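You operate a simulated robot arm through the tools that you are given. There is no shell and no other tool. Be economical: measure what you need, move in short steps, check, and stop when the job is done.

Carry out the task below with a simulated robot arm. There is one attempt and no reset: what you move stays moved.

## Task
Put three of the square pegs from the pale table on the small board.

It is judged by the outcome, as a careful person would: the job done as asked, and still so three seconds after it is handed in. It fails if anything else is knocked over, pushed out of place, dropped, spilled or broken.

## Robot
A 7-joint arm with a two-finger parallel gripper on a trunk, on a base that drives. Base frame: it is fixed to the floor where the robot stands at the start and does not move with it; the origin is under the middle of the robot, x ahead of it, y to its left, z up; the surface under the hand at the start is at about z = 0.808. Readings come in m, degrees, newtons and seconds.
Its first joint turns from -166.0 to 166.0 degrees. Payload 3.43 kg.
The tool frame sits at the grasp point between the pads (the TCP): z along the fingers, y along the line on which they close. The tips reach 0.03 m beyond it. Largest opening 0.094 m; finger width 0.028, thickness 0.01; the body of the gripper, 0.05 by 0.096 m, starts 0.055 m behind the TCP.
Orientation is that of the tool frame in the base frame, as a unit quaternion [x, y, z, w]. With the fingers straight down and closing along the base's y, the tool's x points along the base's -x, its y along +y and its z along -z.

## Interface
- The arm moves only by the tool arm_command. Its argument "moves" is one flat list of numbers, 7 for each row, row after row: the shift along the base's x, y, z in units of 25 mm (1.0 is 25 mm), then the turn, a rotation vector about the base's x, y, z in units of 4 degrees (1.0 is 4 degrees), then the opening, from 0 (shut) to 1 (fully open). In form: [x, y, z, ax, ay, az, claw, x, y, z, ax, ay, az, claw, ...]. A call has 1 to 10 rows; each row shifts and turns the commanded pose from where the row before left it. A call with a number of a shift or a turn outside -1 to 1 is refused whole. Rows are played at 5 a second. More than 0.05 m and 8.6 degrees between two rows, or a gripper value outside its range, and nothing of the call is played. A pose out of reach is approached as far as the arm can. The call stops where the force on the tool passes 40 N (or 10 N more than at its start, if that is more) or the arm is blocked; 0.2 s more then pass. The fingers move at their own pace (about 0.045 m/s each) and stop on an object; they squeeze with about 35 N. The grip force told is the motor's: it shows also when the fingers shut on nothing. Time passes only in rows, and 0.2 s behind the last, so rows that do not move let the fingers close. It gives the time, the measured TCP pose, the force on the tool (base axes), the opening and the grip force at its end, in the units of the frame above (readings bear some noise), with the torque about the TCP (base axes, N m) and any sound that the robot's microphone picked up.
- Cameras (640 x 400 px; columns grow to the right, rows downward): "scene" is now at [0.5207, 0.2354, 1.3209]; the picture's right is [0.46, -0.89, 0.00], its down [-0.47, -0.24, -0.85] and it looks along [0.76, 0.39, -0.53] (base axes); focal length 214 px, centre (320, 200). "wrist" rides on the gripper at [0.076, 0.014, -0.103] in the tool frame; the picture's right is [-0.18, 0.98, 0.00], its down [-0.75, -0.14, -0.64] and it looks along [-0.63, -0.12, 0.77] (tool axes); focal length 243 px, centre (320, 200). There is no depth. A picture from a camera that has moved, and an enlarged one, comes with that camera's place and axes in the base frame and with its lens.
- snapshot(camera): a new picture of that camera. No time passes.
- slide_trunk(by): slides the trunk up (or, below 0, down) by that many m; the arm and the scene camera ride with it, the base frame stays. It gives what a move gives, with no picture.
- drive_base(legs): drives the robot by 1 to 6 legs, each [ahead, left, turn to the left] in m, m and degrees, along the robot's own axes; the way and the turn of a leg run together, so that a leg with both is an arc; at most 1.5 m and 180 degrees a leg. The arm and the cameras ride along, it lands a little off, and it stops where it bumps. It gives what a move gives.
- turn_head(pan, tilt): turns the head with the scene camera to pan (to the left, within 103 degrees either way) and tilt (down, from -29 to 69), counted from straight ahead of the robot. It gives what a move gives.
- enlarge(camera, box): a new picture of the part [left, top, right, bottom] of that camera's present view, enlarged. No time passes.
- sign_off(): hands the job in; it is judged then, once.

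Go step by step. Nothing tells you exact positions but the pictures and the camera data: compare them with the known pose of the tool, close in by small moves and look again before you grip or let go. The budget is 165 turns and 108 pictures, counting those below and the enlarged ones. Unless the task says otherwise, let go and move clear before handing in, and close with one line.

The tools are called after "Emit:" as a command line: name --argument value ..., lists and objects as JSON in quotes. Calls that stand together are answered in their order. arm_command: Moves the arm, as the interface text tells. Its arguments: {"type":"object","properties":{"moves":{"type":"array","items":{"type":"number"}}},"required":["moves"]} The other tools are called the same way: slide_trunk (by) slides the trunk up or down; drive_base (legs) drives the base; turn_head (pan, tilt) turns the head that bears the scene camera; snapshot (camera) takes a picture; enlarge (camera, box) takes an enlarged picture of a part of a camera's view; sign_off () hands the job in.

At the start:

```text
time: 0.0
eef_pos: [0.4752, 0.2562, 1.0512]
tool_rot: [0.006, 1.0, 0.0, -0.011]
wrist_force: [-0.6, -0.3, 0.5]
torque: [0.02, 0.01, -0.04]
finger_gap: 0.0939
finger_force: 0.0
trunk travel left (down, up): [-0.375, 0.235]
robot x, y, heading: [0.0029, 0.0005, 0.1]
head pan, tilt: [20.3, 68.8]
```

scene: 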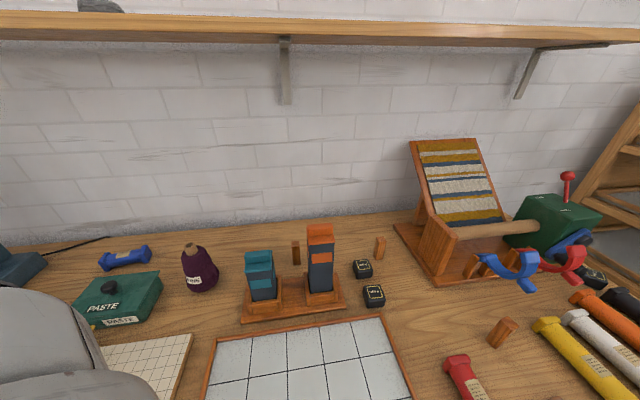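
wrist: 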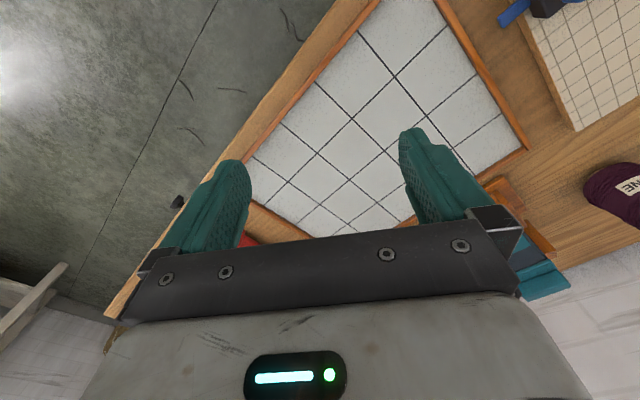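

I see a workbench with a tile board, wooden pegs and tools; I don't yet see a clearly "pale table". I'll look around with the head.

Emit:
turn_head --pan 80 --tilt 35

Emit:
snapshot --camera "scene"

Emit:
turn_head --pan -50 --tilt 35

Emit:
snapshot --camera "scene"

Emit:
turn_head --pan -100 --tilt 35

Emit:
snapshot --camera "scene"

```text
time: 1.3
eef_pos: [0.4736, 0.256, 1.0499]
tool_rot: [0.007, 1.0, -0.001, -0.013]
wrist_force: [0.1, -0.4, -0.2]
torque: [0.02, -0.02, -0.01]
finger_gap: 0.0939
finger_force: 0.0
trunk travel left (down, up): [-0.375, 0.235]
robot x, y, heading: [0.0013, -0.0002, 0.0]
head pan, tilt: [80.0, 35.0]
```

```text
105 pictures are left
camera scene: at [0.46, 0.2819, 1.3199], right [0.98, -0.21, 0.0], down [-0.11, -0.52, -0.84], along [0.18, 0.83, -0.53], focal length 214 px, centre (320, 200)
```

scene: 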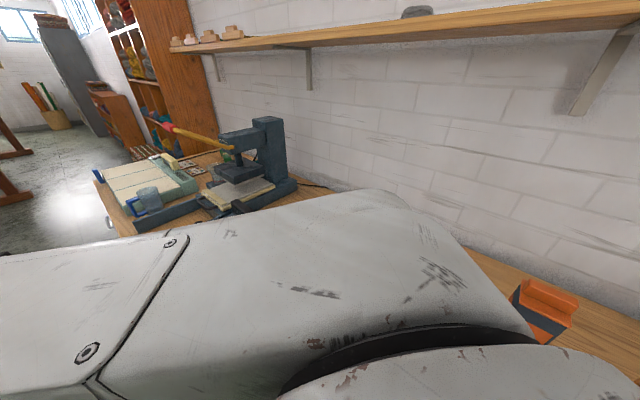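

```text
time: 3.4
eef_pos: [0.4758, 0.2562, 1.0511]
tool_rot: [0.005, 1.0, 0.0, -0.01]
wrist_force: [0.1, 0.4, 0.4]
torque: [-0.01, 0.03, 0.03]
finger_gap: 0.094
finger_force: 0.1
trunk travel left (down, up): [-0.375, 0.235]
robot x, y, heading: [0.0011, -0.0018, 0.1]
head pan, tilt: [-50.0, 35.0]
```

```text
104 pictures are left
camera scene: at [0.4974, 0.1272, 1.3158], right [-0.77, -0.64, 0.0], down [-0.37, 0.44, -0.82], along [0.53, -0.63, -0.57], focal length 214 px, centre (320, 200)
```

scene: 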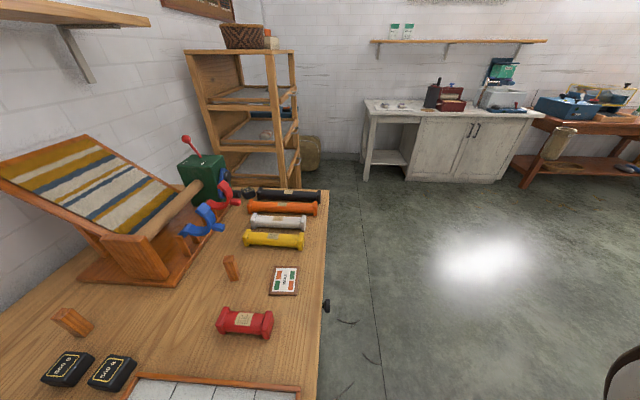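

```text
time: 4.6
eef_pos: [0.4764, 0.2557, 1.0513]
tool_rot: [0.006, 1.0, 0.001, -0.011]
wrist_force: [0.1, -0.2, 0.6]
torque: [0.0, 0.06, -0.04]
finger_gap: 0.0939
finger_force: 0.1
trunk travel left (down, up): [-0.375, 0.235]
robot x, y, heading: [-0.0004, 0.0025, 0.2]
head pan, tilt: [-100.0, 35.0]
```

```text
103 pictures are left
camera scene: at [0.4256, 0.1078, 1.3158], right [-0.98, 0.17, 0.0], down [0.1, 0.56, -0.82], along [-0.14, -0.81, -0.57], focal length 214 px, centre (320, 200)
```

scene: 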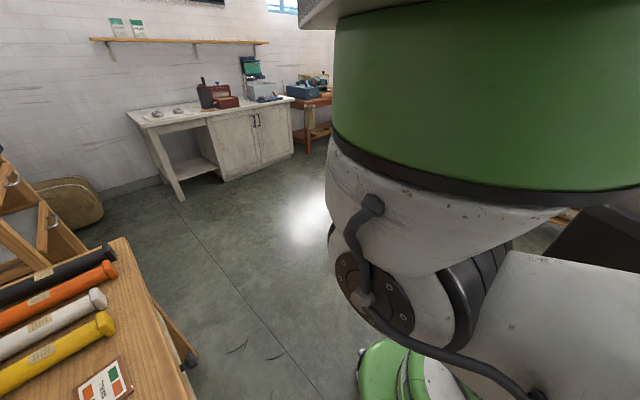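

A whitewashed (pale) table stands across the room to the right. I'll enlarge it.

Emit:
turn_head --pan -70 --tilt 20

Emit:
enlarge --camera "scene" --box '[160, 80, 400, 230]'

Emit:
snapshot --camera "scene"

```text
time: 5.5
eef_pos: [0.4745, 0.2552, 1.0509]
tool_rot: [0.006, 1.0, 0.0, -0.011]
wrist_force: [-0.1, 0.0, 0.3]
torque: [-0.02, 0.03, 0.02]
finger_gap: 0.0938
finger_force: 0.0
trunk travel left (down, up): [-0.375, 0.235]
robot x, y, heading: [0.0048, 0.0011, -0.1]
head pan, tilt: [-70.0, 20.0]
```

```text
2.67 times, centred on (280, 155) of scene
camera zoom: at [0.4726, 0.107, 1.3396], right [-0.94, -0.34, 0.0], down [-0.12, 0.32, -0.94], along [0.32, -0.88, -0.34], focal length 572 px, centre (427, 320)
```

zoom: 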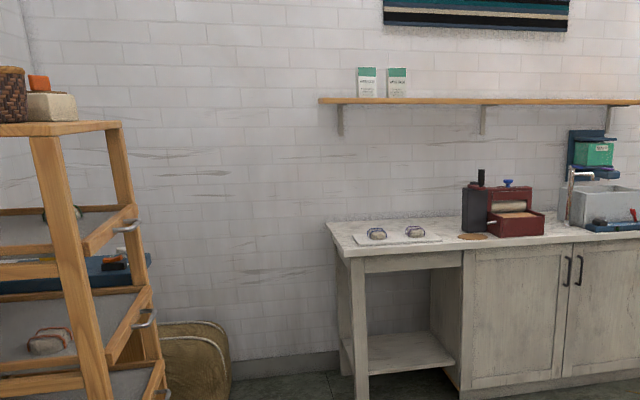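

```text
101 pictures are left
camera scene: at [0.4726, 0.107, 1.3396], right [-0.94, -0.34, 0.0], down [-0.12, 0.32, -0.94], along [0.32, -0.88, -0.34], focal length 214 px, centre (320, 200)
```

scene: 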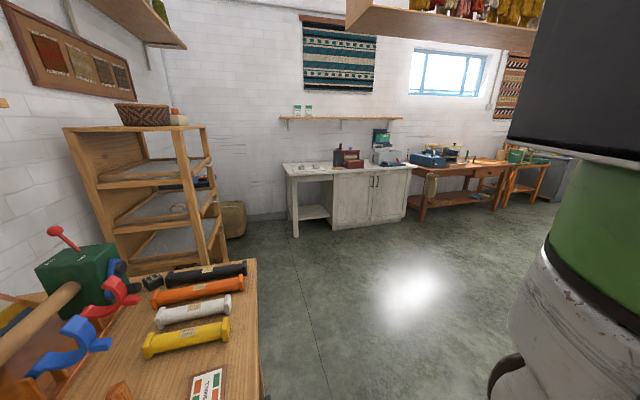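

No pegs visible on that table; I'll back off and turn to see the rest of the room before deciding.

Emit:
drive_base --legs '[[-0.5, 0, 0], [0, 0, -90]]'

Emit:
turn_head --pan 0 --tilt 20

Emit:
snapshot --camera "scene"

Emit:
turn_head --pan -75 --tilt 20

Emit:
snapshot --camera "scene"

Emit:
turn_head --pan 80 --tilt 30

Emit:
snapshot --camera "scene"

```text
time: 12.3
eef_pos: [-0.2557, -0.4798, 1.0514]
tool_rot: [0.719, 0.695, 0.008, -0.007]
wrist_force: [0.2, 1.1, 0.4]
torque: [-0.01, -0.01, 0.0]
finger_gap: 0.0939
finger_force: 0.2
trunk travel left (down, up): [-0.375, 0.235]
robot x, y, heading: [-0.4999, -0.0015, -91.0]
head pan, tilt: [-70.0, 20.0]
```

```text
time: 13.8
eef_pos: [-0.2559, -0.4796, 1.0508]
tool_rot: [0.719, 0.695, 0.007, -0.008]
wrist_force: [-0.5, -0.3, 0.0]
torque: [0.0, 0.0, 0.0]
finger_gap: 0.0938
finger_force: 0.1
trunk travel left (down, up): [-0.375, 0.235]
robot x, y, heading: [-0.4995, 0.0027, -91.2]
head pan, tilt: [0.0, 20.0]
```

```text
100 pictures are left
camera scene: at [-0.3192, -0.5396, 1.3396], right [-1.0, 0.02, 0.0], down [0.01, 0.34, -0.94], along [-0.02, -0.94, -0.34], focal length 214 px, centre (320, 200)
```

scene: 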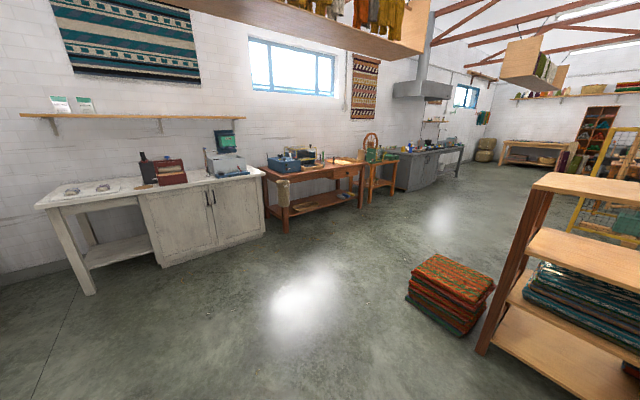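

```text
time: 15.2
eef_pos: [-0.2557, -0.4789, 1.0511]
tool_rot: [0.719, 0.695, 0.007, -0.006]
wrist_force: [-0.4, 0.2, 0.6]
torque: [0.0, -0.01, -0.01]
finger_gap: 0.0943
finger_force: 0.0
trunk travel left (down, up): [-0.375, 0.235]
robot x, y, heading: [-0.5038, 0.0052, -91.1]
head pan, tilt: [-75.0, 20.0]
```

```text
99 pictures are left
camera scene: at [-0.4075, -0.4687, 1.3396], right [-0.24, 0.97, 0.0], down [0.33, 0.08, -0.94], along [-0.91, -0.22, -0.34], focal length 214 px, centre (320, 200)
```

scene: 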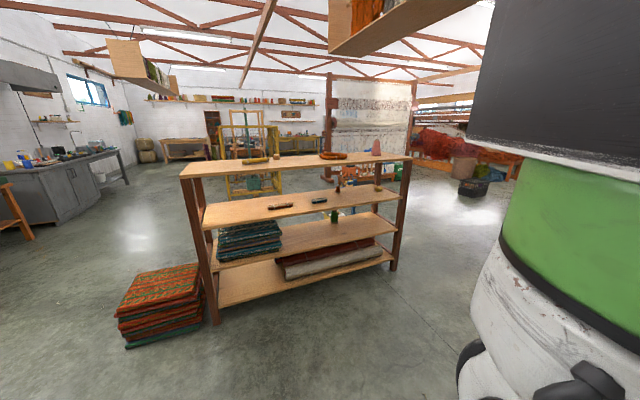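

```text
time: 17.6
eef_pos: [-0.2569, -0.4809, 1.0495]
tool_rot: [0.719, 0.695, 0.008, -0.007]
wrist_force: [0.0, 0.4, 0.1]
torque: [0.03, -0.03, 0.04]
finger_gap: 0.0939
finger_force: 0.1
trunk travel left (down, up): [-0.375, 0.235]
robot x, y, heading: [-0.4981, 0.0017, -91.2]
head pan, tilt: [80.0, 30.0]
```

```text
98 pictures are left
camera scene: at [-0.2284, -0.4641, 1.3236], right [-0.2, -0.98, 0.0], down [-0.49, 0.1, -0.87], along [0.85, -0.17, -0.5], focal length 214 px, centre (320, 200)
```

scene: 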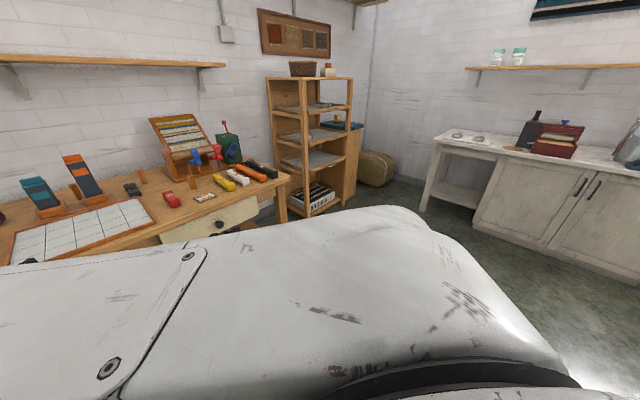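

Emit:
turn_head --pan 0 --tilt 20

Emit:
enlarge --camera "scene" --box '[20, 120, 260, 270]'

Emit:
enlarge --camera "scene" --box '[240, 100, 480, 250]'

```text
time: 19.2
eef_pos: [-0.2558, -0.4799, 1.0502]
tool_rot: [0.719, 0.695, 0.007, -0.007]
wrist_force: [0.1, 0.6, -0.3]
torque: [0.05, -0.01, 0.0]
finger_gap: 0.094
finger_force: 0.1
trunk travel left (down, up): [-0.375, 0.235]
robot x, y, heading: [-0.5028, 0.0003, -91.2]
head pan, tilt: [0.0, 20.0]
```

```text
2.67 times, centred on (140, 195) of scene
camera zoom: at [-0.319, -0.5396, 1.3396], right [-1.0, 0.02, 0.0], down [0.01, 0.34, -0.94], along [-0.02, -0.94, -0.34], focal length 572 px, centre (800, 213)
```

zoom: 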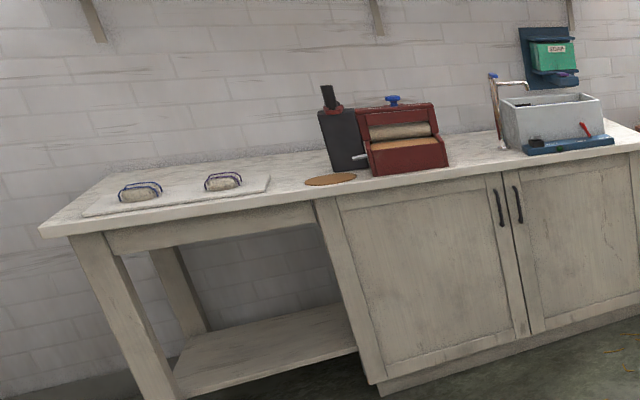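

```text
2.67 times, centred on (360, 175) of scene
camera zoom: at [-0.319, -0.5396, 1.3396], right [-1.0, 0.02, 0.0], down [0.01, 0.34, -0.94], along [-0.02, -0.94, -0.34], focal length 572 px, centre (213, 267)
```

zoom: 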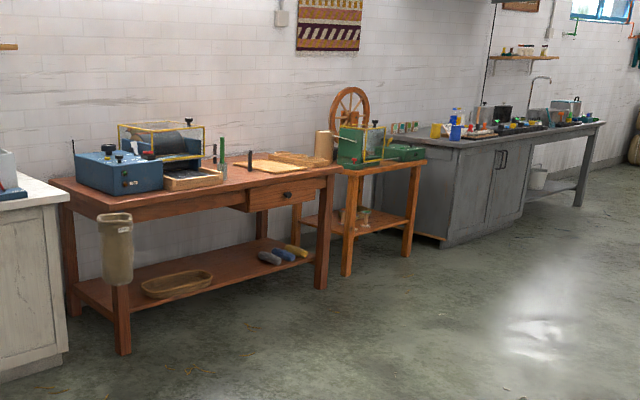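

The whitewashed table shows no pegs. I'll look toward the other side of the room too.

Emit:
drive_base --legs '[[0, 0, 179]]'

Emit:
turn_head --pan 0 --tilt 20

Emit:
snapshot --camera "scene"

Emit:
turn_head --pan -60 --tilt 35

Emit:
snapshot --camera "scene"

Emit:
enlarge --camera "scene" --box '[200, 100, 640, 375]'

```text
time: 27.0
eef_pos: [-0.774, 0.4648, 1.0503]
tool_rot: [0.715, -0.699, 0.007, 0.007]
wrist_force: [0.4, 0.2, -0.7]
torque: [-0.03, 0.0, -0.03]
finger_gap: 0.0941
finger_force: 0.1
trunk travel left (down, up): [-0.375, 0.235]
robot x, y, heading: [-0.5015, -0.0007, 91.8]
head pan, tilt: [0.0, 20.0]
```

```text
time: 27.6
eef_pos: [-0.7747, 0.4646, 1.051]
tool_rot: [0.716, -0.698, 0.008, 0.007]
wrist_force: [-0.3, 0.0, 0.6]
torque: [0.04, -0.05, -0.02]
finger_gap: 0.0942
finger_force: 0.1
trunk travel left (down, up): [-0.375, 0.235]
robot x, y, heading: [-0.5037, 0.0009, 92.4]
head pan, tilt: [0.0, 20.0]
```

```text
95 pictures are left
camera scene: at [-0.7176, 0.5274, 1.3396], right [1.0, 0.04, 0.0], down [0.01, -0.34, -0.94], along [-0.03, 0.94, -0.34], focal length 214 px, centre (320, 200)
```

scene: 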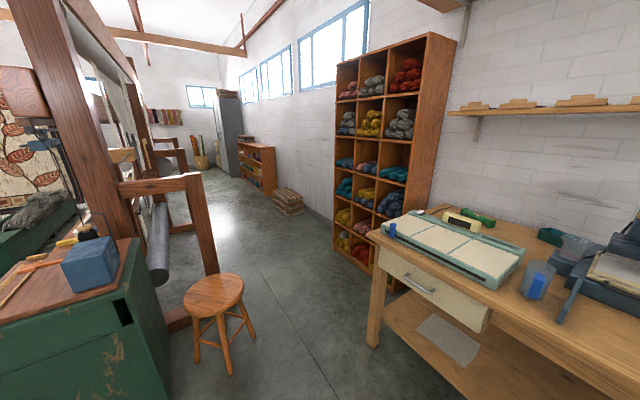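

```text
time: 28.9
eef_pos: [-0.7749, 0.4657, 1.0519]
tool_rot: [0.716, -0.698, 0.008, 0.007]
wrist_force: [0.6, 0.8, -0.3]
torque: [0.03, 0.03, -0.03]
finger_gap: 0.0938
finger_force: 0.1
trunk travel left (down, up): [-0.375, 0.235]
robot x, y, heading: [-0.5021, -0.0011, 92.1]
head pan, tilt: [-60.0, 35.0]
```

```text
94 pictures are left
camera scene: at [-0.6396, 0.4812, 1.3158], right [0.53, -0.85, 0.0], down [-0.49, -0.31, -0.82], along [0.69, 0.44, -0.57], focal length 214 px, centre (320, 200)
```

scene: 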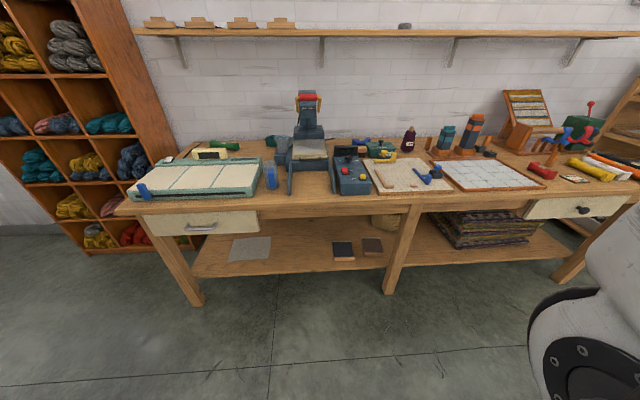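

```text
1.45 times, centred on (420, 238) of scene
camera zoom: at [-0.6396, 0.4812, 1.3158], right [0.53, -0.85, 0.0], down [-0.49, -0.31, -0.82], along [0.69, 0.44, -0.57], focal length 312 px, centre (174, 146)
```

zoom: 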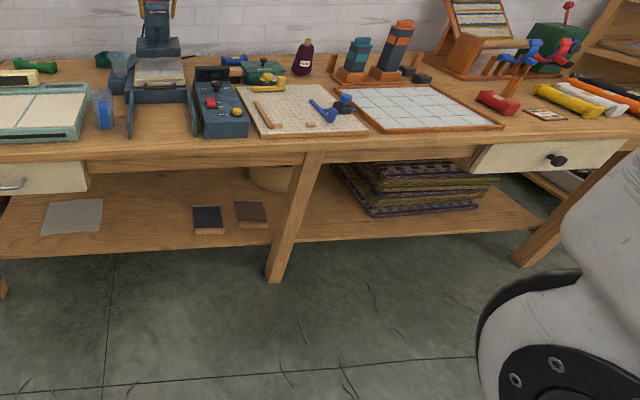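

The pale wood bench holds pegs, a beige grid board and a tile board. I'll go face it and look closely.

Emit:
drive_base --legs '[[0, 0, -92], [0.15, 0.4, 0]]'

Emit:
turn_head --pan 0 --tilt 45

Emit:
snapshot --camera "scene"

Emit:
enlarge --camera "scene" --box '[0, 60, 320, 260]'

Emit:
enlarge --camera "scene" --box '[320, 60, 640, 260]'

```text
time: 35.4
eef_pos: [0.1177, 0.667, 1.0507]
tool_rot: [0.0, 1.0, 0.0, -0.011]
wrist_force: [0.0, -0.3, 1.0]
torque: [0.04, -0.01, 0.0]
finger_gap: 0.0943
finger_force: 0.0
trunk travel left (down, up): [-0.375, 0.235]
robot x, y, heading: [-0.3512, 0.4063, 0.7]
head pan, tilt: [-60.0, 35.0]
```

```text
time: 36.7
eef_pos: [0.1184, 0.6645, 1.0474]
tool_rot: [0.001, 1.0, 0.0, -0.014]
wrist_force: [-0.1, 0.6, 0.1]
torque: [0.01, -0.01, -0.03]
finger_gap: 0.0941
finger_force: 0.0
trunk travel left (down, up): [-0.375, 0.235]
robot x, y, heading: [-0.3541, 0.4052, 0.7]
head pan, tilt: [0.0, 45.0]
```

```text
92 pictures are left
camera scene: at [0.1701, 0.6027, 1.308], right [-0.02, -1.0, 0.0], down [-0.64, 0.01, -0.76], along [0.76, -0.01, -0.64], focal length 214 px, centre (320, 200)
```

scene: 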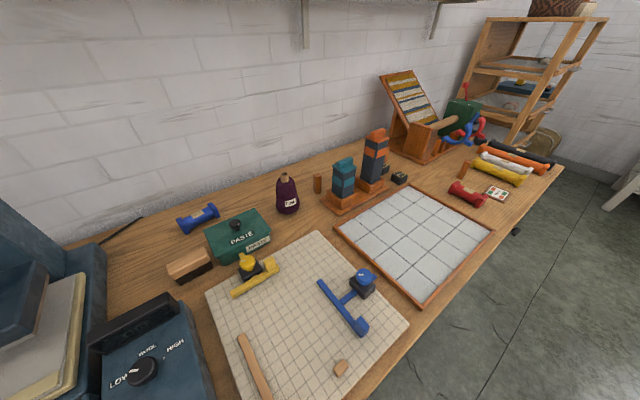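

```text
2.00 times, centred on (160, 160) of scene
camera zoom: at [0.1701, 0.6027, 1.308], right [-0.02, -1.0, 0.0], down [-0.64, 0.01, -0.76], along [0.76, -0.01, -0.64], focal length 429 px, centre (640, 280)
```

zoom: 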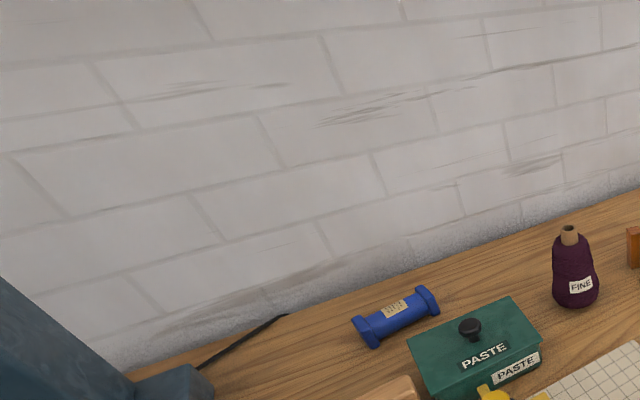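

```text
2.00 times, centred on (480, 160) of scene
camera zoom: at [0.1701, 0.6027, 1.308], right [-0.02, -1.0, 0.0], down [-0.64, 0.01, -0.76], along [0.76, -0.01, -0.64], focal length 429 px, centre (0, 280)
```

zoom: 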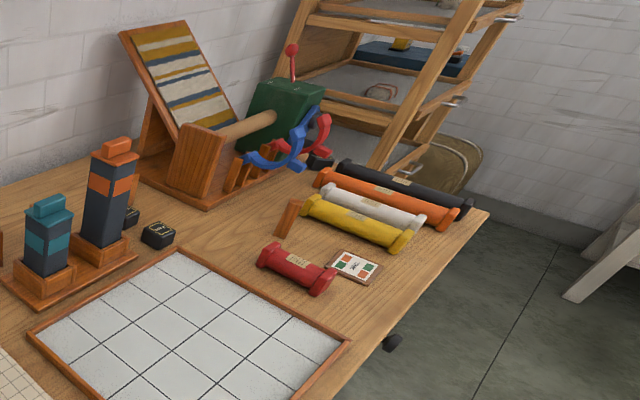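

Emit:
enlarge --camera "scene" --box '[440, 130, 568, 210]'

Emit:
enlarge --camera "scene" --box '[290, 120, 430, 208]'

```text
5.00 times, centred on (504, 170) of scene
camera zoom: at [0.1701, 0.6027, 1.308], right [-0.02, -1.0, 0.0], down [-0.64, 0.01, -0.76], along [0.76, -0.01, -0.64], focal length 1072 px, centre (-600, 350)
```

zoom: 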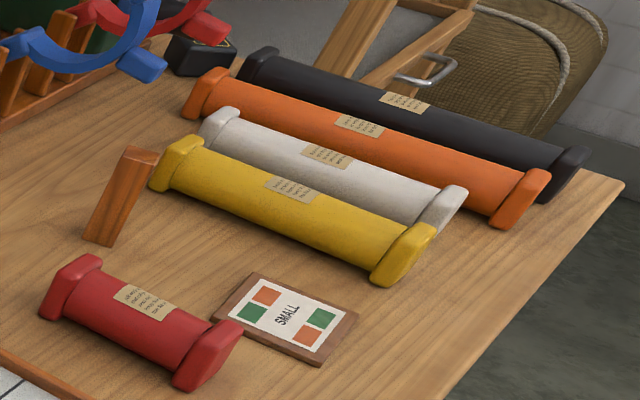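

```text
4.55 times, centred on (360, 164) of scene
camera zoom: at [0.1701, 0.6027, 1.308], right [-0.02, -1.0, 0.0], down [-0.64, 0.01, -0.76], along [0.76, -0.01, -0.64], focal length 975 px, centre (138, 364)
```

zoom: 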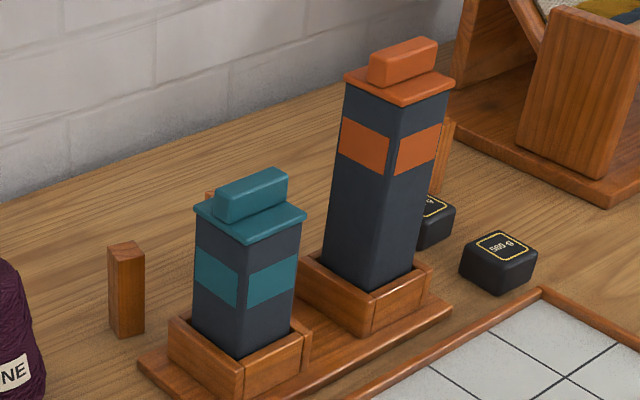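

A board labelled "SMALL" and several wooden square blocks are on this bench. Before committing I'll check the whitewashed table closely, as it's the other "pale" candidate.

Emit:
drive_base --legs '[[-0.1, 0, -90], [1.2, 0, 0]]'

Emit:
turn_head --pan 10 --tilt 30

Emit:
snapshot --camera "scene"

Emit:
turn_head --pan -50 --tilt 20

Emit:
snapshot --camera "scene"

Emit:
enlarge --camera "scene" --box '[0, 100, 320, 300]'

```text
time: 46.5
eef_pos: [-0.1354, -1.1636, 1.0496]
tool_rot: [0.703, 0.711, 0.008, -0.008]
wrist_force: [0.9, -0.4, 0.1]
torque: [0.0, -0.04, -0.01]
finger_gap: 0.094
finger_force: 0.0
trunk travel left (down, up): [-0.375, 0.235]
robot x, y, heading: [-0.401, -0.6954, -88.7]
head pan, tilt: [0.0, 45.0]
```

```text
time: 47.3
eef_pos: [-0.1364, -1.1647, 1.0491]
tool_rot: [0.703, 0.711, 0.007, -0.008]
wrist_force: [-0.3, -0.4, -0.2]
torque: [-0.01, 0.0, 0.02]
finger_gap: 0.0942
finger_force: 0.0
trunk travel left (down, up): [-0.375, 0.235]
robot x, y, heading: [-0.4013, -0.6949, -88.8]
head pan, tilt: [10.0, 30.0]
```

```text
87 pictures are left
camera scene: at [-0.1807, -1.2226, 1.3235], right [-0.98, -0.2, 0.0], down [-0.1, 0.49, -0.87], along [0.17, -0.85, -0.5], focal length 214 px, centre (320, 200)
```

scene: 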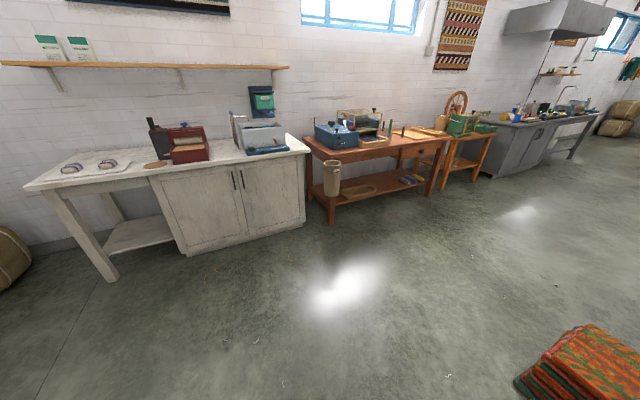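

```text
time: 48.6
eef_pos: [-0.1355, -1.1651, 1.0496]
tool_rot: [0.703, 0.711, 0.008, -0.008]
wrist_force: [0.3, -0.3, 0.5]
torque: [0.01, -0.04, 0.01]
finger_gap: 0.0939
finger_force: 0.0
trunk travel left (down, up): [-0.375, 0.235]
robot x, y, heading: [-0.3993, -0.6963, -88.6]
head pan, tilt: [-50.0, 20.0]
```

```text
86 pictures are left
camera scene: at [-0.2684, -1.1955, 1.3396], right [-0.66, 0.75, 0.0], down [0.26, 0.23, -0.94], along [-0.71, -0.62, -0.34], focal length 214 px, centre (320, 200)
```

scene: 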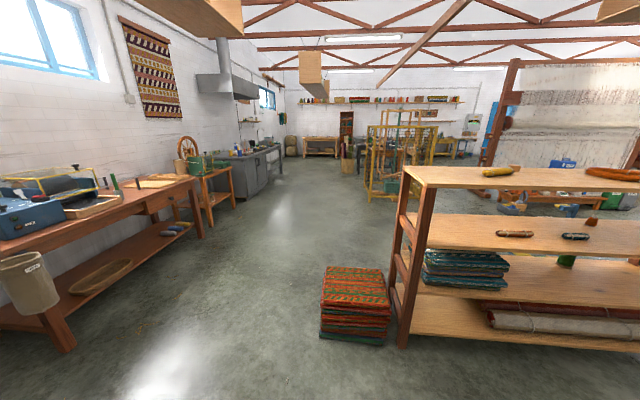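

```text
2.00 times, centred on (160, 200) of scene
camera zoom: at [-0.2684, -1.1955, 1.3396], right [-0.66, 0.75, 0.0], down [0.26, 0.23, -0.94], along [-0.71, -0.62, -0.34], focal length 429 px, centre (640, 200)
```

zoom: 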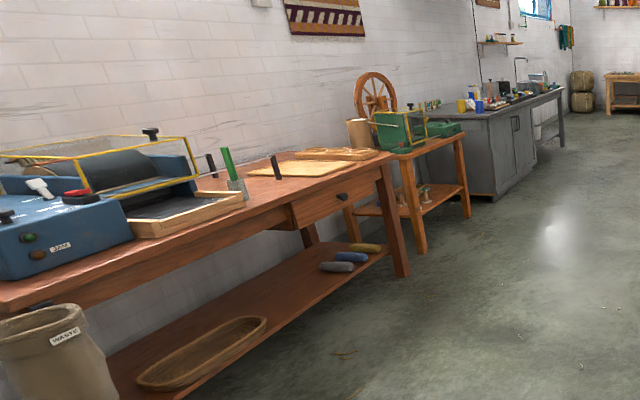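

Emit:
enlarge --camera "scene" --box '[280, 90, 480, 215]'

Emit:
enlarge --camera "scene" --box '[400, 140, 640, 290]'

Emit:
turn_head --pan -100 --tilt 15

Emit:
snapshot --camera "scene"

```text
3.20 times, centred on (380, 152) of scene
camera zoom: at [-0.2684, -1.1955, 1.3396], right [-0.66, 0.75, 0.0], down [0.26, 0.23, -0.94], along [-0.71, -0.62, -0.34], focal length 686 px, centre (128, 352)
```

zoom: 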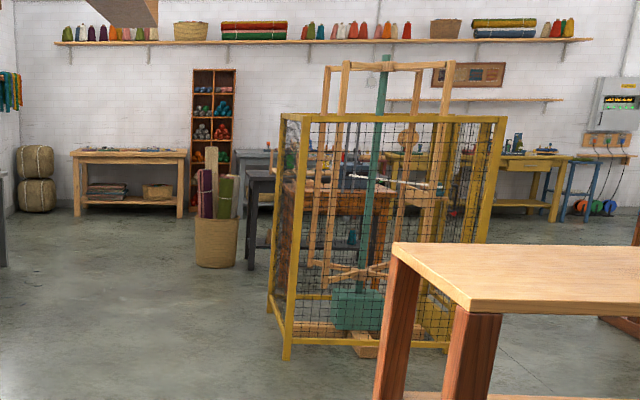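

```text
2.67 times, centred on (520, 215) of scene
camera zoom: at [-0.2684, -1.1955, 1.3396], right [-0.66, 0.75, 0.0], down [0.26, 0.23, -0.94], along [-0.71, -0.62, -0.34], focal length 572 px, centre (-213, 160)
```

zoom: 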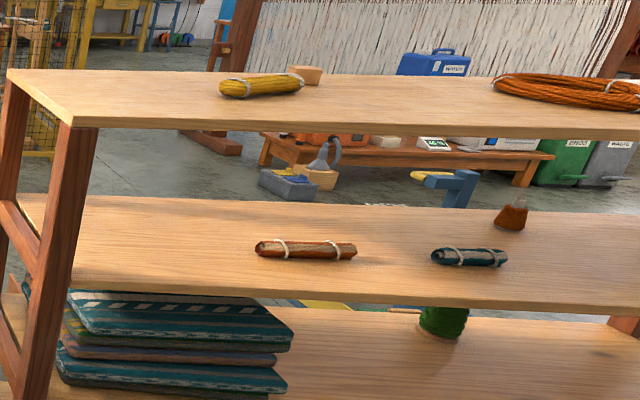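

```text
time: 49.8
eef_pos: [-0.1358, -1.1651, 1.0506]
tool_rot: [0.703, 0.711, 0.008, -0.008]
wrist_force: [0.0, 0.4, -0.1]
torque: [0.0, 0.01, -0.01]
finger_gap: 0.0941
finger_force: 0.0
trunk travel left (down, up): [-0.375, 0.235]
robot x, y, heading: [-0.4001, -0.6973, -88.6]
head pan, tilt: [-100.0, 15.0]
```

```text
82 pictures are left
camera scene: at [-0.2908, -1.1199, 1.3478], right [0.15, 0.99, 0.0], down [0.26, -0.04, -0.97], along [-0.95, 0.14, -0.26], focal length 214 px, centre (320, 200)
```

scene: 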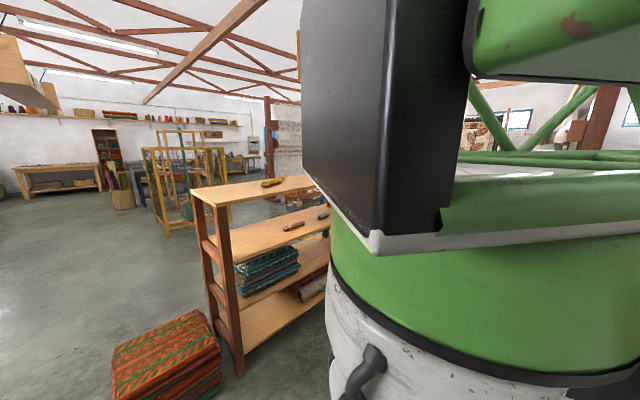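

The workshop is big with more tables at the far end; I'll drive down the aisle to check them for pegs and boards.

Emit:
drive_base --legs '[[0, 0, -91], [0, 1.0, 0], [0, 0.8, 0], [1.5, 0, 0]]'

Emit:
turn_head --pan -10 --tilt 18

Emit:
snapshot --camera "scene"

```text
time: 69.5
eef_pos: [-2.3465, -2.7037, 1.0493]
tool_rot: [1.0, -0.005, 0.012, -0.001]
wrist_force: [0.6, -1.1, 0.7]
torque: [0.02, -0.02, -0.01]
finger_gap: 0.0938
finger_force: 0.0
trunk travel left (down, up): [-0.375, 0.235]
robot x, y, heading: [-1.8688, -2.446, -179.9]
head pan, tilt: [-100.0, 15.0]
```

```text
time: 71.1
eef_pos: [-2.3474, -2.7032, 1.0484]
tool_rot: [1.0, -0.005, 0.011, 0.0]
wrist_force: [-0.4, -0.2, 0.2]
torque: [-0.01, 0.0, -0.01]
finger_gap: 0.094
finger_force: 0.0
trunk travel left (down, up): [-0.375, 0.235]
robot x, y, heading: [-1.8724, -2.4434, -180.0]
head pan, tilt: [-10.0, 18.0]
```

```text
81 pictures are left
camera scene: at [-2.4082, -2.6265, 1.3429], right [0.17, 0.99, 0.0], down [0.3, -0.05, -0.95], along [-0.94, 0.16, -0.31], focal length 214 px, centre (320, 200)
```

scene: 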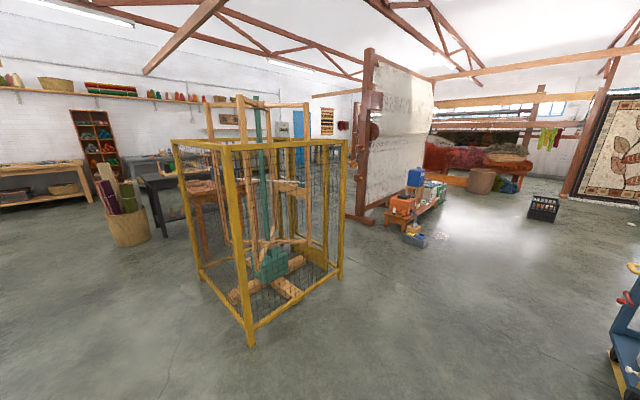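

Emit:
enlarge --camera "scene" --box '[0, 100, 200, 225]'

Emit:
enlarge --camera "scene" --box '[360, 130, 520, 230]'

Emit:
turn_head --pan -80 --tilt 25

Emit:
snapshot --camera "scene"

Emit:
turn_head --pan 60 --tilt 25

Emit:
snapshot --camera "scene"

```text
3.20 times, centred on (100, 162) of scene
camera zoom: at [-2.4082, -2.6265, 1.3429], right [0.17, 0.99, 0.0], down [0.3, -0.05, -0.95], along [-0.94, 0.16, -0.31], focal length 686 px, centre (1024, 320)
```

zoom: 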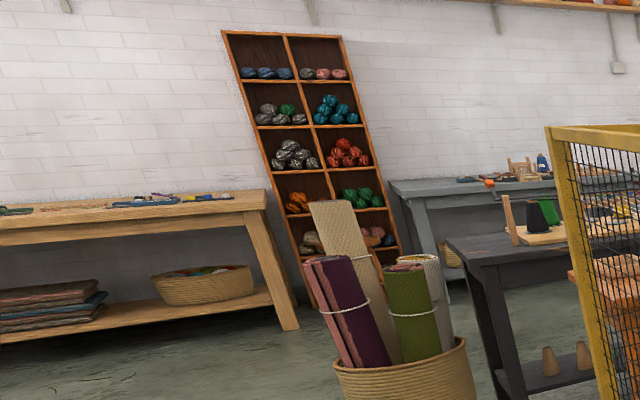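

```text
4.00 times, centred on (440, 180) of scene
camera zoom: at [-2.4082, -2.6265, 1.3429], right [0.17, 0.99, 0.0], down [0.3, -0.05, -0.95], along [-0.94, 0.16, -0.31], focal length 858 px, centre (-160, 280)
```

zoom: 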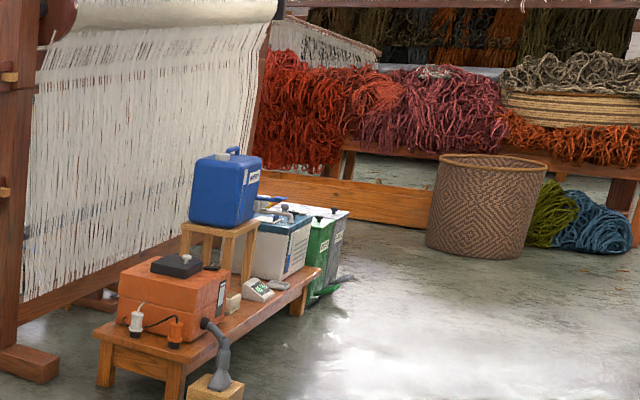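

```text
time: 72.5
eef_pos: [-2.3479, -2.7017, 1.0495]
tool_rot: [1.0, -0.005, 0.011, 0.0]
wrist_force: [-0.9, -0.1, 0.1]
torque: [0.01, -0.05, 0.01]
finger_gap: 0.0938
finger_force: 0.1
trunk travel left (down, up): [-0.375, 0.235]
robot x, y, heading: [-1.8751, -2.446, -179.9]
head pan, tilt: [-80.0, 25.0]
```

```text
78 pictures are left
camera scene: at [-2.3326, -2.5518, 1.3316], right [0.98, 0.18, 0.0], down [0.07, -0.42, -0.91], along [-0.16, 0.89, -0.42], focal length 214 px, centre (320, 200)
```

scene: 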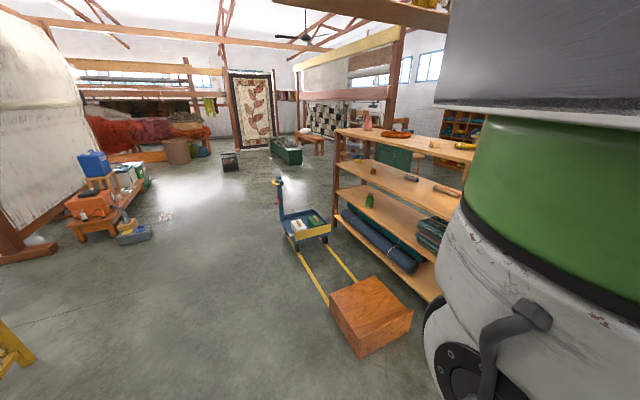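

```text
time: 74.8
eef_pos: [-2.3474, -2.7024, 1.0502]
tool_rot: [1.0, -0.005, 0.011, 0.0]
wrist_force: [-1.0, -0.2, 0.1]
torque: [0.04, 0.0, 0.01]
finger_gap: 0.0941
finger_force: 0.0
trunk travel left (down, up): [-0.375, 0.235]
robot x, y, heading: [-1.874, -2.4464, -179.8]
head pan, tilt: [60.0, 25.0]
```

```text
77 pictures are left
camera scene: at [-2.3622, -2.7224, 1.3315], right [-0.87, 0.5, 0.0], down [0.21, 0.37, -0.91], along [-0.45, -0.79, -0.42], focal length 214 px, centre (320, 200)
```

scene: 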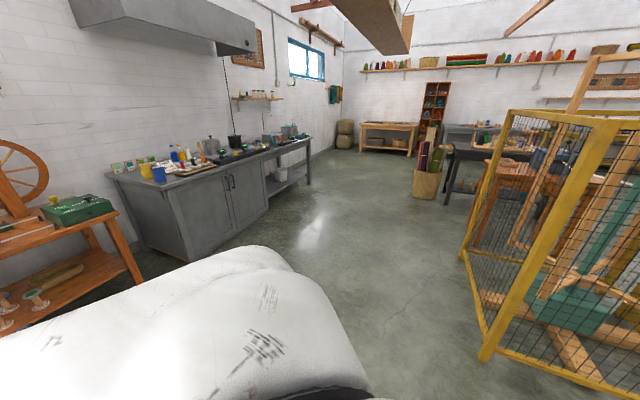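

Emit:
drive_base --legs '[[0, 1.3, 0], [1.5, 0.1, 0]]'

Emit:
turn_head --pan -15 --tilt 20

Emit:
snapshot --camera "scene"

Emit:
enlarge --camera "scene" --box '[240, 80, 560, 280]'

```text
refused: leg 2 is longer than a leg can be; nothing moved
```

```text
time: 76.2
eef_pos: [-2.347, -2.7033, 1.0498]
tool_rot: [1.0, -0.005, 0.012, 0.0]
wrist_force: [0.4, 0.0, 0.0]
torque: [-0.01, 0.0, -0.03]
finger_gap: 0.0942
finger_force: 0.0
trunk travel left (down, up): [-0.375, 0.235]
robot x, y, heading: [-1.8707, -2.4454, -180.0]
head pan, tilt: [-15.0, 20.0]
```

```text
76 pictures are left
camera scene: at [-2.4063, -2.6187, 1.3396], right [0.26, 0.97, 0.0], down [0.33, -0.09, -0.94], along [-0.91, 0.24, -0.34], focal length 214 px, centre (320, 200)
```

scene: 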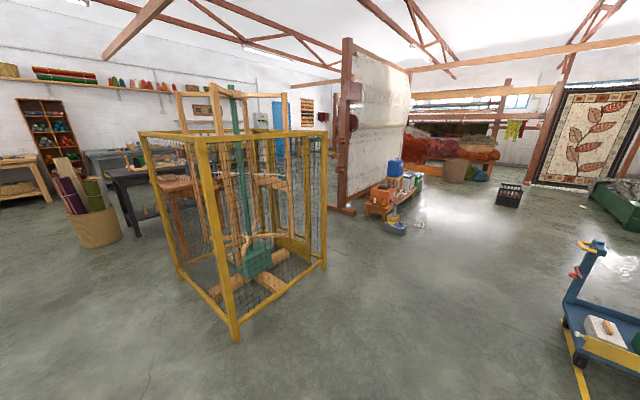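

```text
2.00 times, centred on (400, 180) of scene
camera zoom: at [-2.4063, -2.6187, 1.3396], right [0.26, 0.97, 0.0], down [0.33, -0.09, -0.94], along [-0.91, 0.24, -0.34], focal length 429 px, centre (160, 240)
```

zoom: 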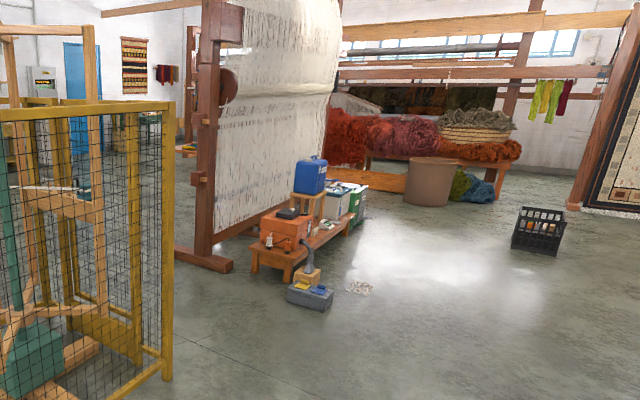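

Emit:
drive_base --legs '[[0, 1.3, 0], [1.45, 0.1, 0], [0.2, 0, 0]]'

Emit:
turn_head --pan -10 --tilt 20

Emit:
snapshot --camera "scene"

```text
time: 91.0
eef_pos: [-4.0534, -4.1122, 1.0515]
tool_rot: [1.0, -0.003, 0.012, 0.0]
wrist_force: [0.0, -0.2, 0.4]
torque: [0.0, 0.01, 0.0]
finger_gap: 0.094
finger_force: 0.1
trunk travel left (down, up): [-0.375, 0.235]
robot x, y, heading: [-3.5792, -3.8507, -179.4]
head pan, tilt: [-15.0, 20.0]
```

```text
time: 91.7
eef_pos: [-4.0536, -4.1121, 1.0502]
tool_rot: [1.0, -0.003, 0.011, 0.0]
wrist_force: [0.0, 0.6, -0.2]
torque: [0.03, 0.03, -0.02]
finger_gap: 0.0939
finger_force: 0.0
trunk travel left (down, up): [-0.375, 0.235]
robot x, y, heading: [-3.5809, -3.8519, -179.6]
head pan, tilt: [-10.0, 20.0]
```

```text
74 pictures are left
camera scene: at [-4.1149, -4.0357, 1.3396], right [0.17, 0.99, 0.0], down [0.34, -0.06, -0.94], along [-0.93, 0.16, -0.34], focal length 214 px, centre (320, 200)
```

scene: 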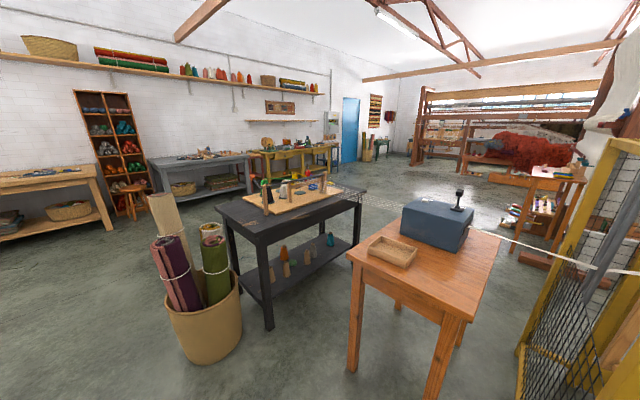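

Emit:
enlarge --camera "scene" --box '[0, 120, 160, 220]'

Emit:
enlarge --camera "scene" --box '[140, 110, 380, 260]'

Emit:
turn_head --pan 40 --tilt 20

Emit:
snapshot --camera "scene"

```text
4.00 times, centred on (80, 170) of scene
camera zoom: at [-4.1149, -4.0357, 1.3396], right [0.17, 0.99, 0.0], down [0.34, -0.06, -0.94], along [-0.93, 0.16, -0.34], focal length 858 px, centre (1280, 320)
```

zoom: 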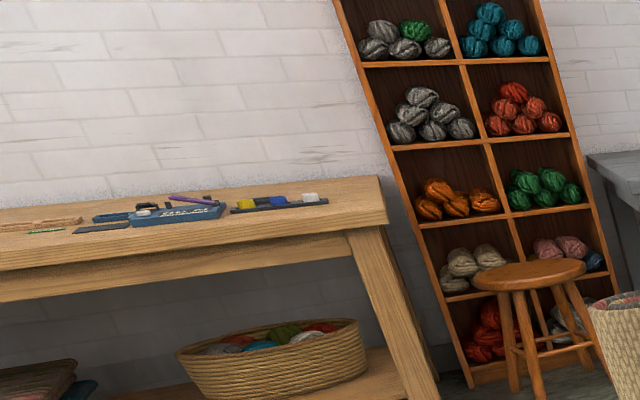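

```text
2.67 times, centred on (260, 185) of scene
camera zoom: at [-4.1149, -4.0357, 1.3396], right [0.17, 0.99, 0.0], down [0.34, -0.06, -0.94], along [-0.93, 0.16, -0.34], focal length 572 px, centre (480, 240)
```

zoom: 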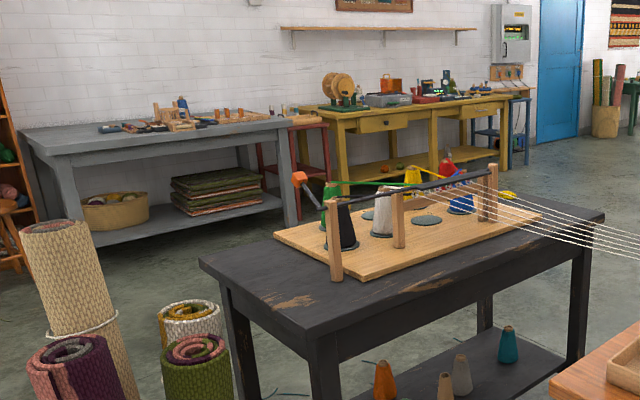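

```text
time: 92.9
eef_pos: [-4.0538, -4.1114, 1.0493]
tool_rot: [1.0, -0.004, 0.011, -0.001]
wrist_force: [0.2, 0.2, 0.1]
torque: [0.01, -0.02, 0.02]
finger_gap: 0.0941
finger_force: 0.0
trunk travel left (down, up): [-0.375, 0.235]
robot x, y, heading: [-3.5813, -3.8536, -179.6]
head pan, tilt: [40.0, 20.0]
```

```text
71 pictures are left
camera scene: at [-4.0941, -4.1116, 1.3396], right [-0.65, 0.76, 0.0], down [0.26, 0.22, -0.94], along [-0.72, -0.61, -0.34], focal length 214 px, centre (320, 200)
```

scene: 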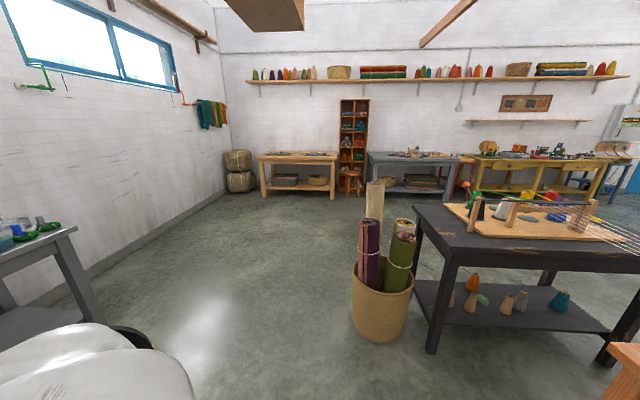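

Several more tables: a very pale blond one at the far end and a grey one with wooden blocks. I'll go nearer to check.

Emit:
drive_base --legs '[[0, 0, 37], [0, 0.65, 0], [1.4, 0, 0], [0.5, 0, 0]]'

Emit:
turn_head --pan 0 --tilt 20

Emit:
snapshot --camera "scene"

Emit:
enlarge --camera "scene" --box '[220, 100, 420, 225]'

```text
time: 107.3
eef_pos: [-4.8554, -6.0576, 1.0495]
tool_rot: [0.942, 0.336, 0.01, -0.004]
wrist_force: [0.2, 0.8, -0.3]
torque: [0.01, -0.02, 0.02]
finger_gap: 0.0937
finger_force: 0.1
trunk travel left (down, up): [-0.375, 0.235]
robot x, y, heading: [-4.6569, -5.5575, -140.0]
head pan, tilt: [40.0, 20.0]
```

```text
time: 108.4
eef_pos: [-4.8564, -6.0588, 1.0495]
tool_rot: [0.942, 0.336, 0.011, -0.003]
wrist_force: [0.1, 0.2, 0.2]
torque: [-0.01, 0.02, 0.01]
finger_gap: 0.0942
finger_force: 0.2
trunk travel left (down, up): [-0.375, 0.235]
robot x, y, heading: [-4.6567, -5.5586, -140.4]
head pan, tilt: [0.0, 20.0]
```

```text
70 pictures are left
camera scene: at [-4.9432, -6.0511, 1.3396], right [-0.64, 0.77, 0.0], down [0.26, 0.22, -0.94], along [-0.72, -0.6, -0.34], focal length 214 px, centre (320, 200)
```

scene: 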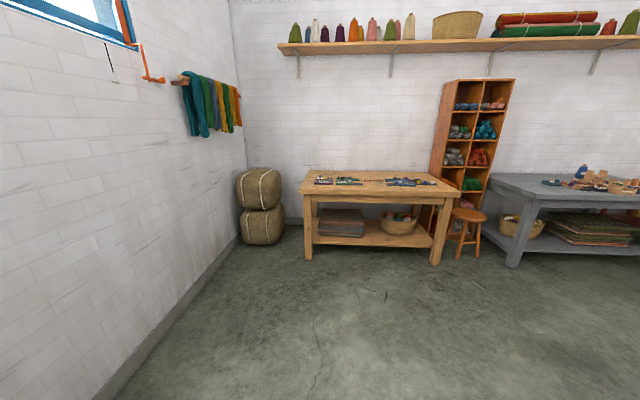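

```text
3.20 times, centred on (320, 162) of scene
camera zoom: at [-4.9432, -6.0511, 1.3396], right [-0.64, 0.77, 0.0], down [0.26, 0.22, -0.94], along [-0.72, -0.6, -0.34], focal length 686 px, centre (320, 320)
```

zoom: 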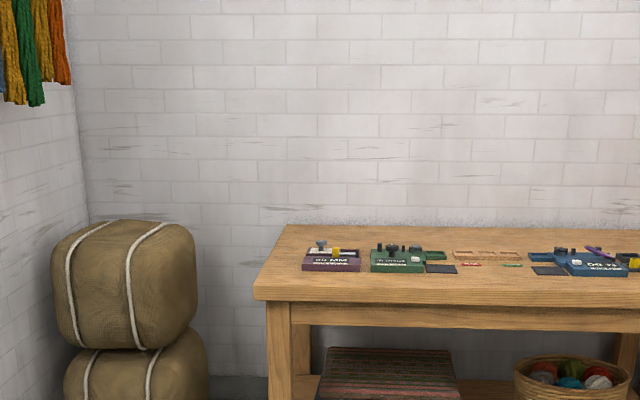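

Emit:
drive_base --legs '[[0.9, -0.35, 0]]'

Emit:
turn_head --pan 0 --tilt 35

Emit:
snapshot --camera "scene"

Emit:
enlarge --camera "scene" --box '[220, 80, 460, 230]'

Emit:
turn_head --pan -45 --tilt 20

Emit:
enlarge --camera "scene" --box '[160, 100, 480, 300]'

```text
time: 113.5
eef_pos: [-5.791, -6.354, 1.0503]
tool_rot: [0.945, 0.326, 0.011, -0.004]
wrist_force: [0.9, 0.2, 0.2]
torque: [0.0, 0.01, 0.01]
finger_gap: 0.0942
finger_force: 0.1
trunk travel left (down, up): [-0.375, 0.235]
robot x, y, heading: [-5.5827, -5.853, -141.2]
head pan, tilt: [0.0, 20.0]
```

```text
time: 114.2
eef_pos: [-5.7915, -6.355, 1.0501]
tool_rot: [0.945, 0.326, 0.011, -0.004]
wrist_force: [-0.3, 0.1, 0.2]
torque: [-0.02, 0.01, -0.01]
finger_gap: 0.094
finger_force: 0.0
trunk travel left (down, up): [-0.375, 0.235]
robot x, y, heading: [-5.582, -5.8597, -141.2]
head pan, tilt: [0.0, 35.0]
```

```text
68 pictures are left
camera scene: at [-5.8739, -6.3424, 1.3158], right [-0.63, 0.78, 0.0], down [0.45, 0.36, -0.82], along [-0.64, -0.51, -0.57], focal length 214 px, centre (320, 200)
```

scene: 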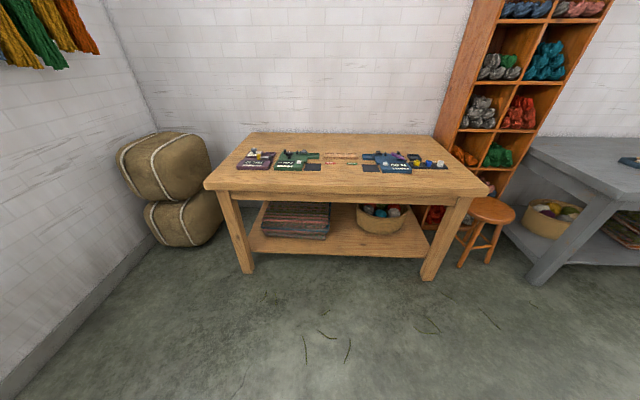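

```text
2.67 times, centred on (340, 155) of scene
camera zoom: at [-5.8739, -6.3424, 1.3158], right [-0.63, 0.78, 0.0], down [0.45, 0.36, -0.82], along [-0.64, -0.51, -0.57], focal length 572 px, centre (267, 320)
```

zoom: 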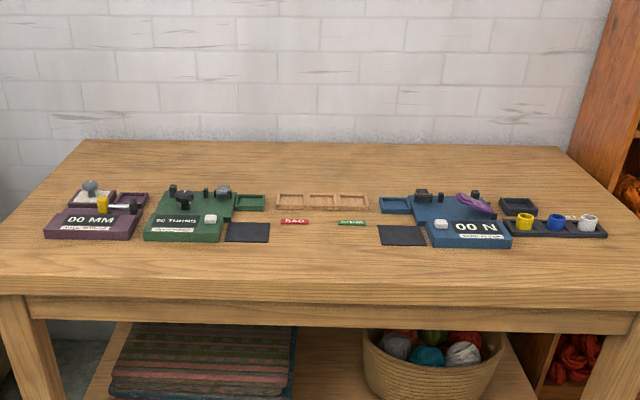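

```text
time: 115.4
eef_pos: [-5.7913, -6.355, 1.0496]
tool_rot: [0.945, 0.326, 0.011, -0.003]
wrist_force: [0.3, -0.2, 0.2]
torque: [-0.02, 0.0, -0.03]
finger_gap: 0.0939
finger_force: 0.0
trunk travel left (down, up): [-0.375, 0.235]
robot x, y, heading: [-5.5786, -5.8589, -141.3]
head pan, tilt: [-45.0, 20.0]
```

```text
2.00 times, centred on (320, 200) of scene
camera zoom: at [-5.8977, -6.2772, 1.3396], right [0.11, 0.99, 0.0], down [0.34, -0.04, -0.94], along [-0.93, 0.1, -0.34], focal length 429 px, centre (320, 200)
```

zoom: 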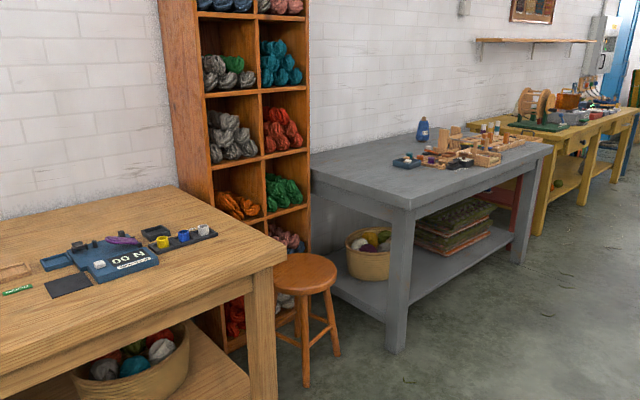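

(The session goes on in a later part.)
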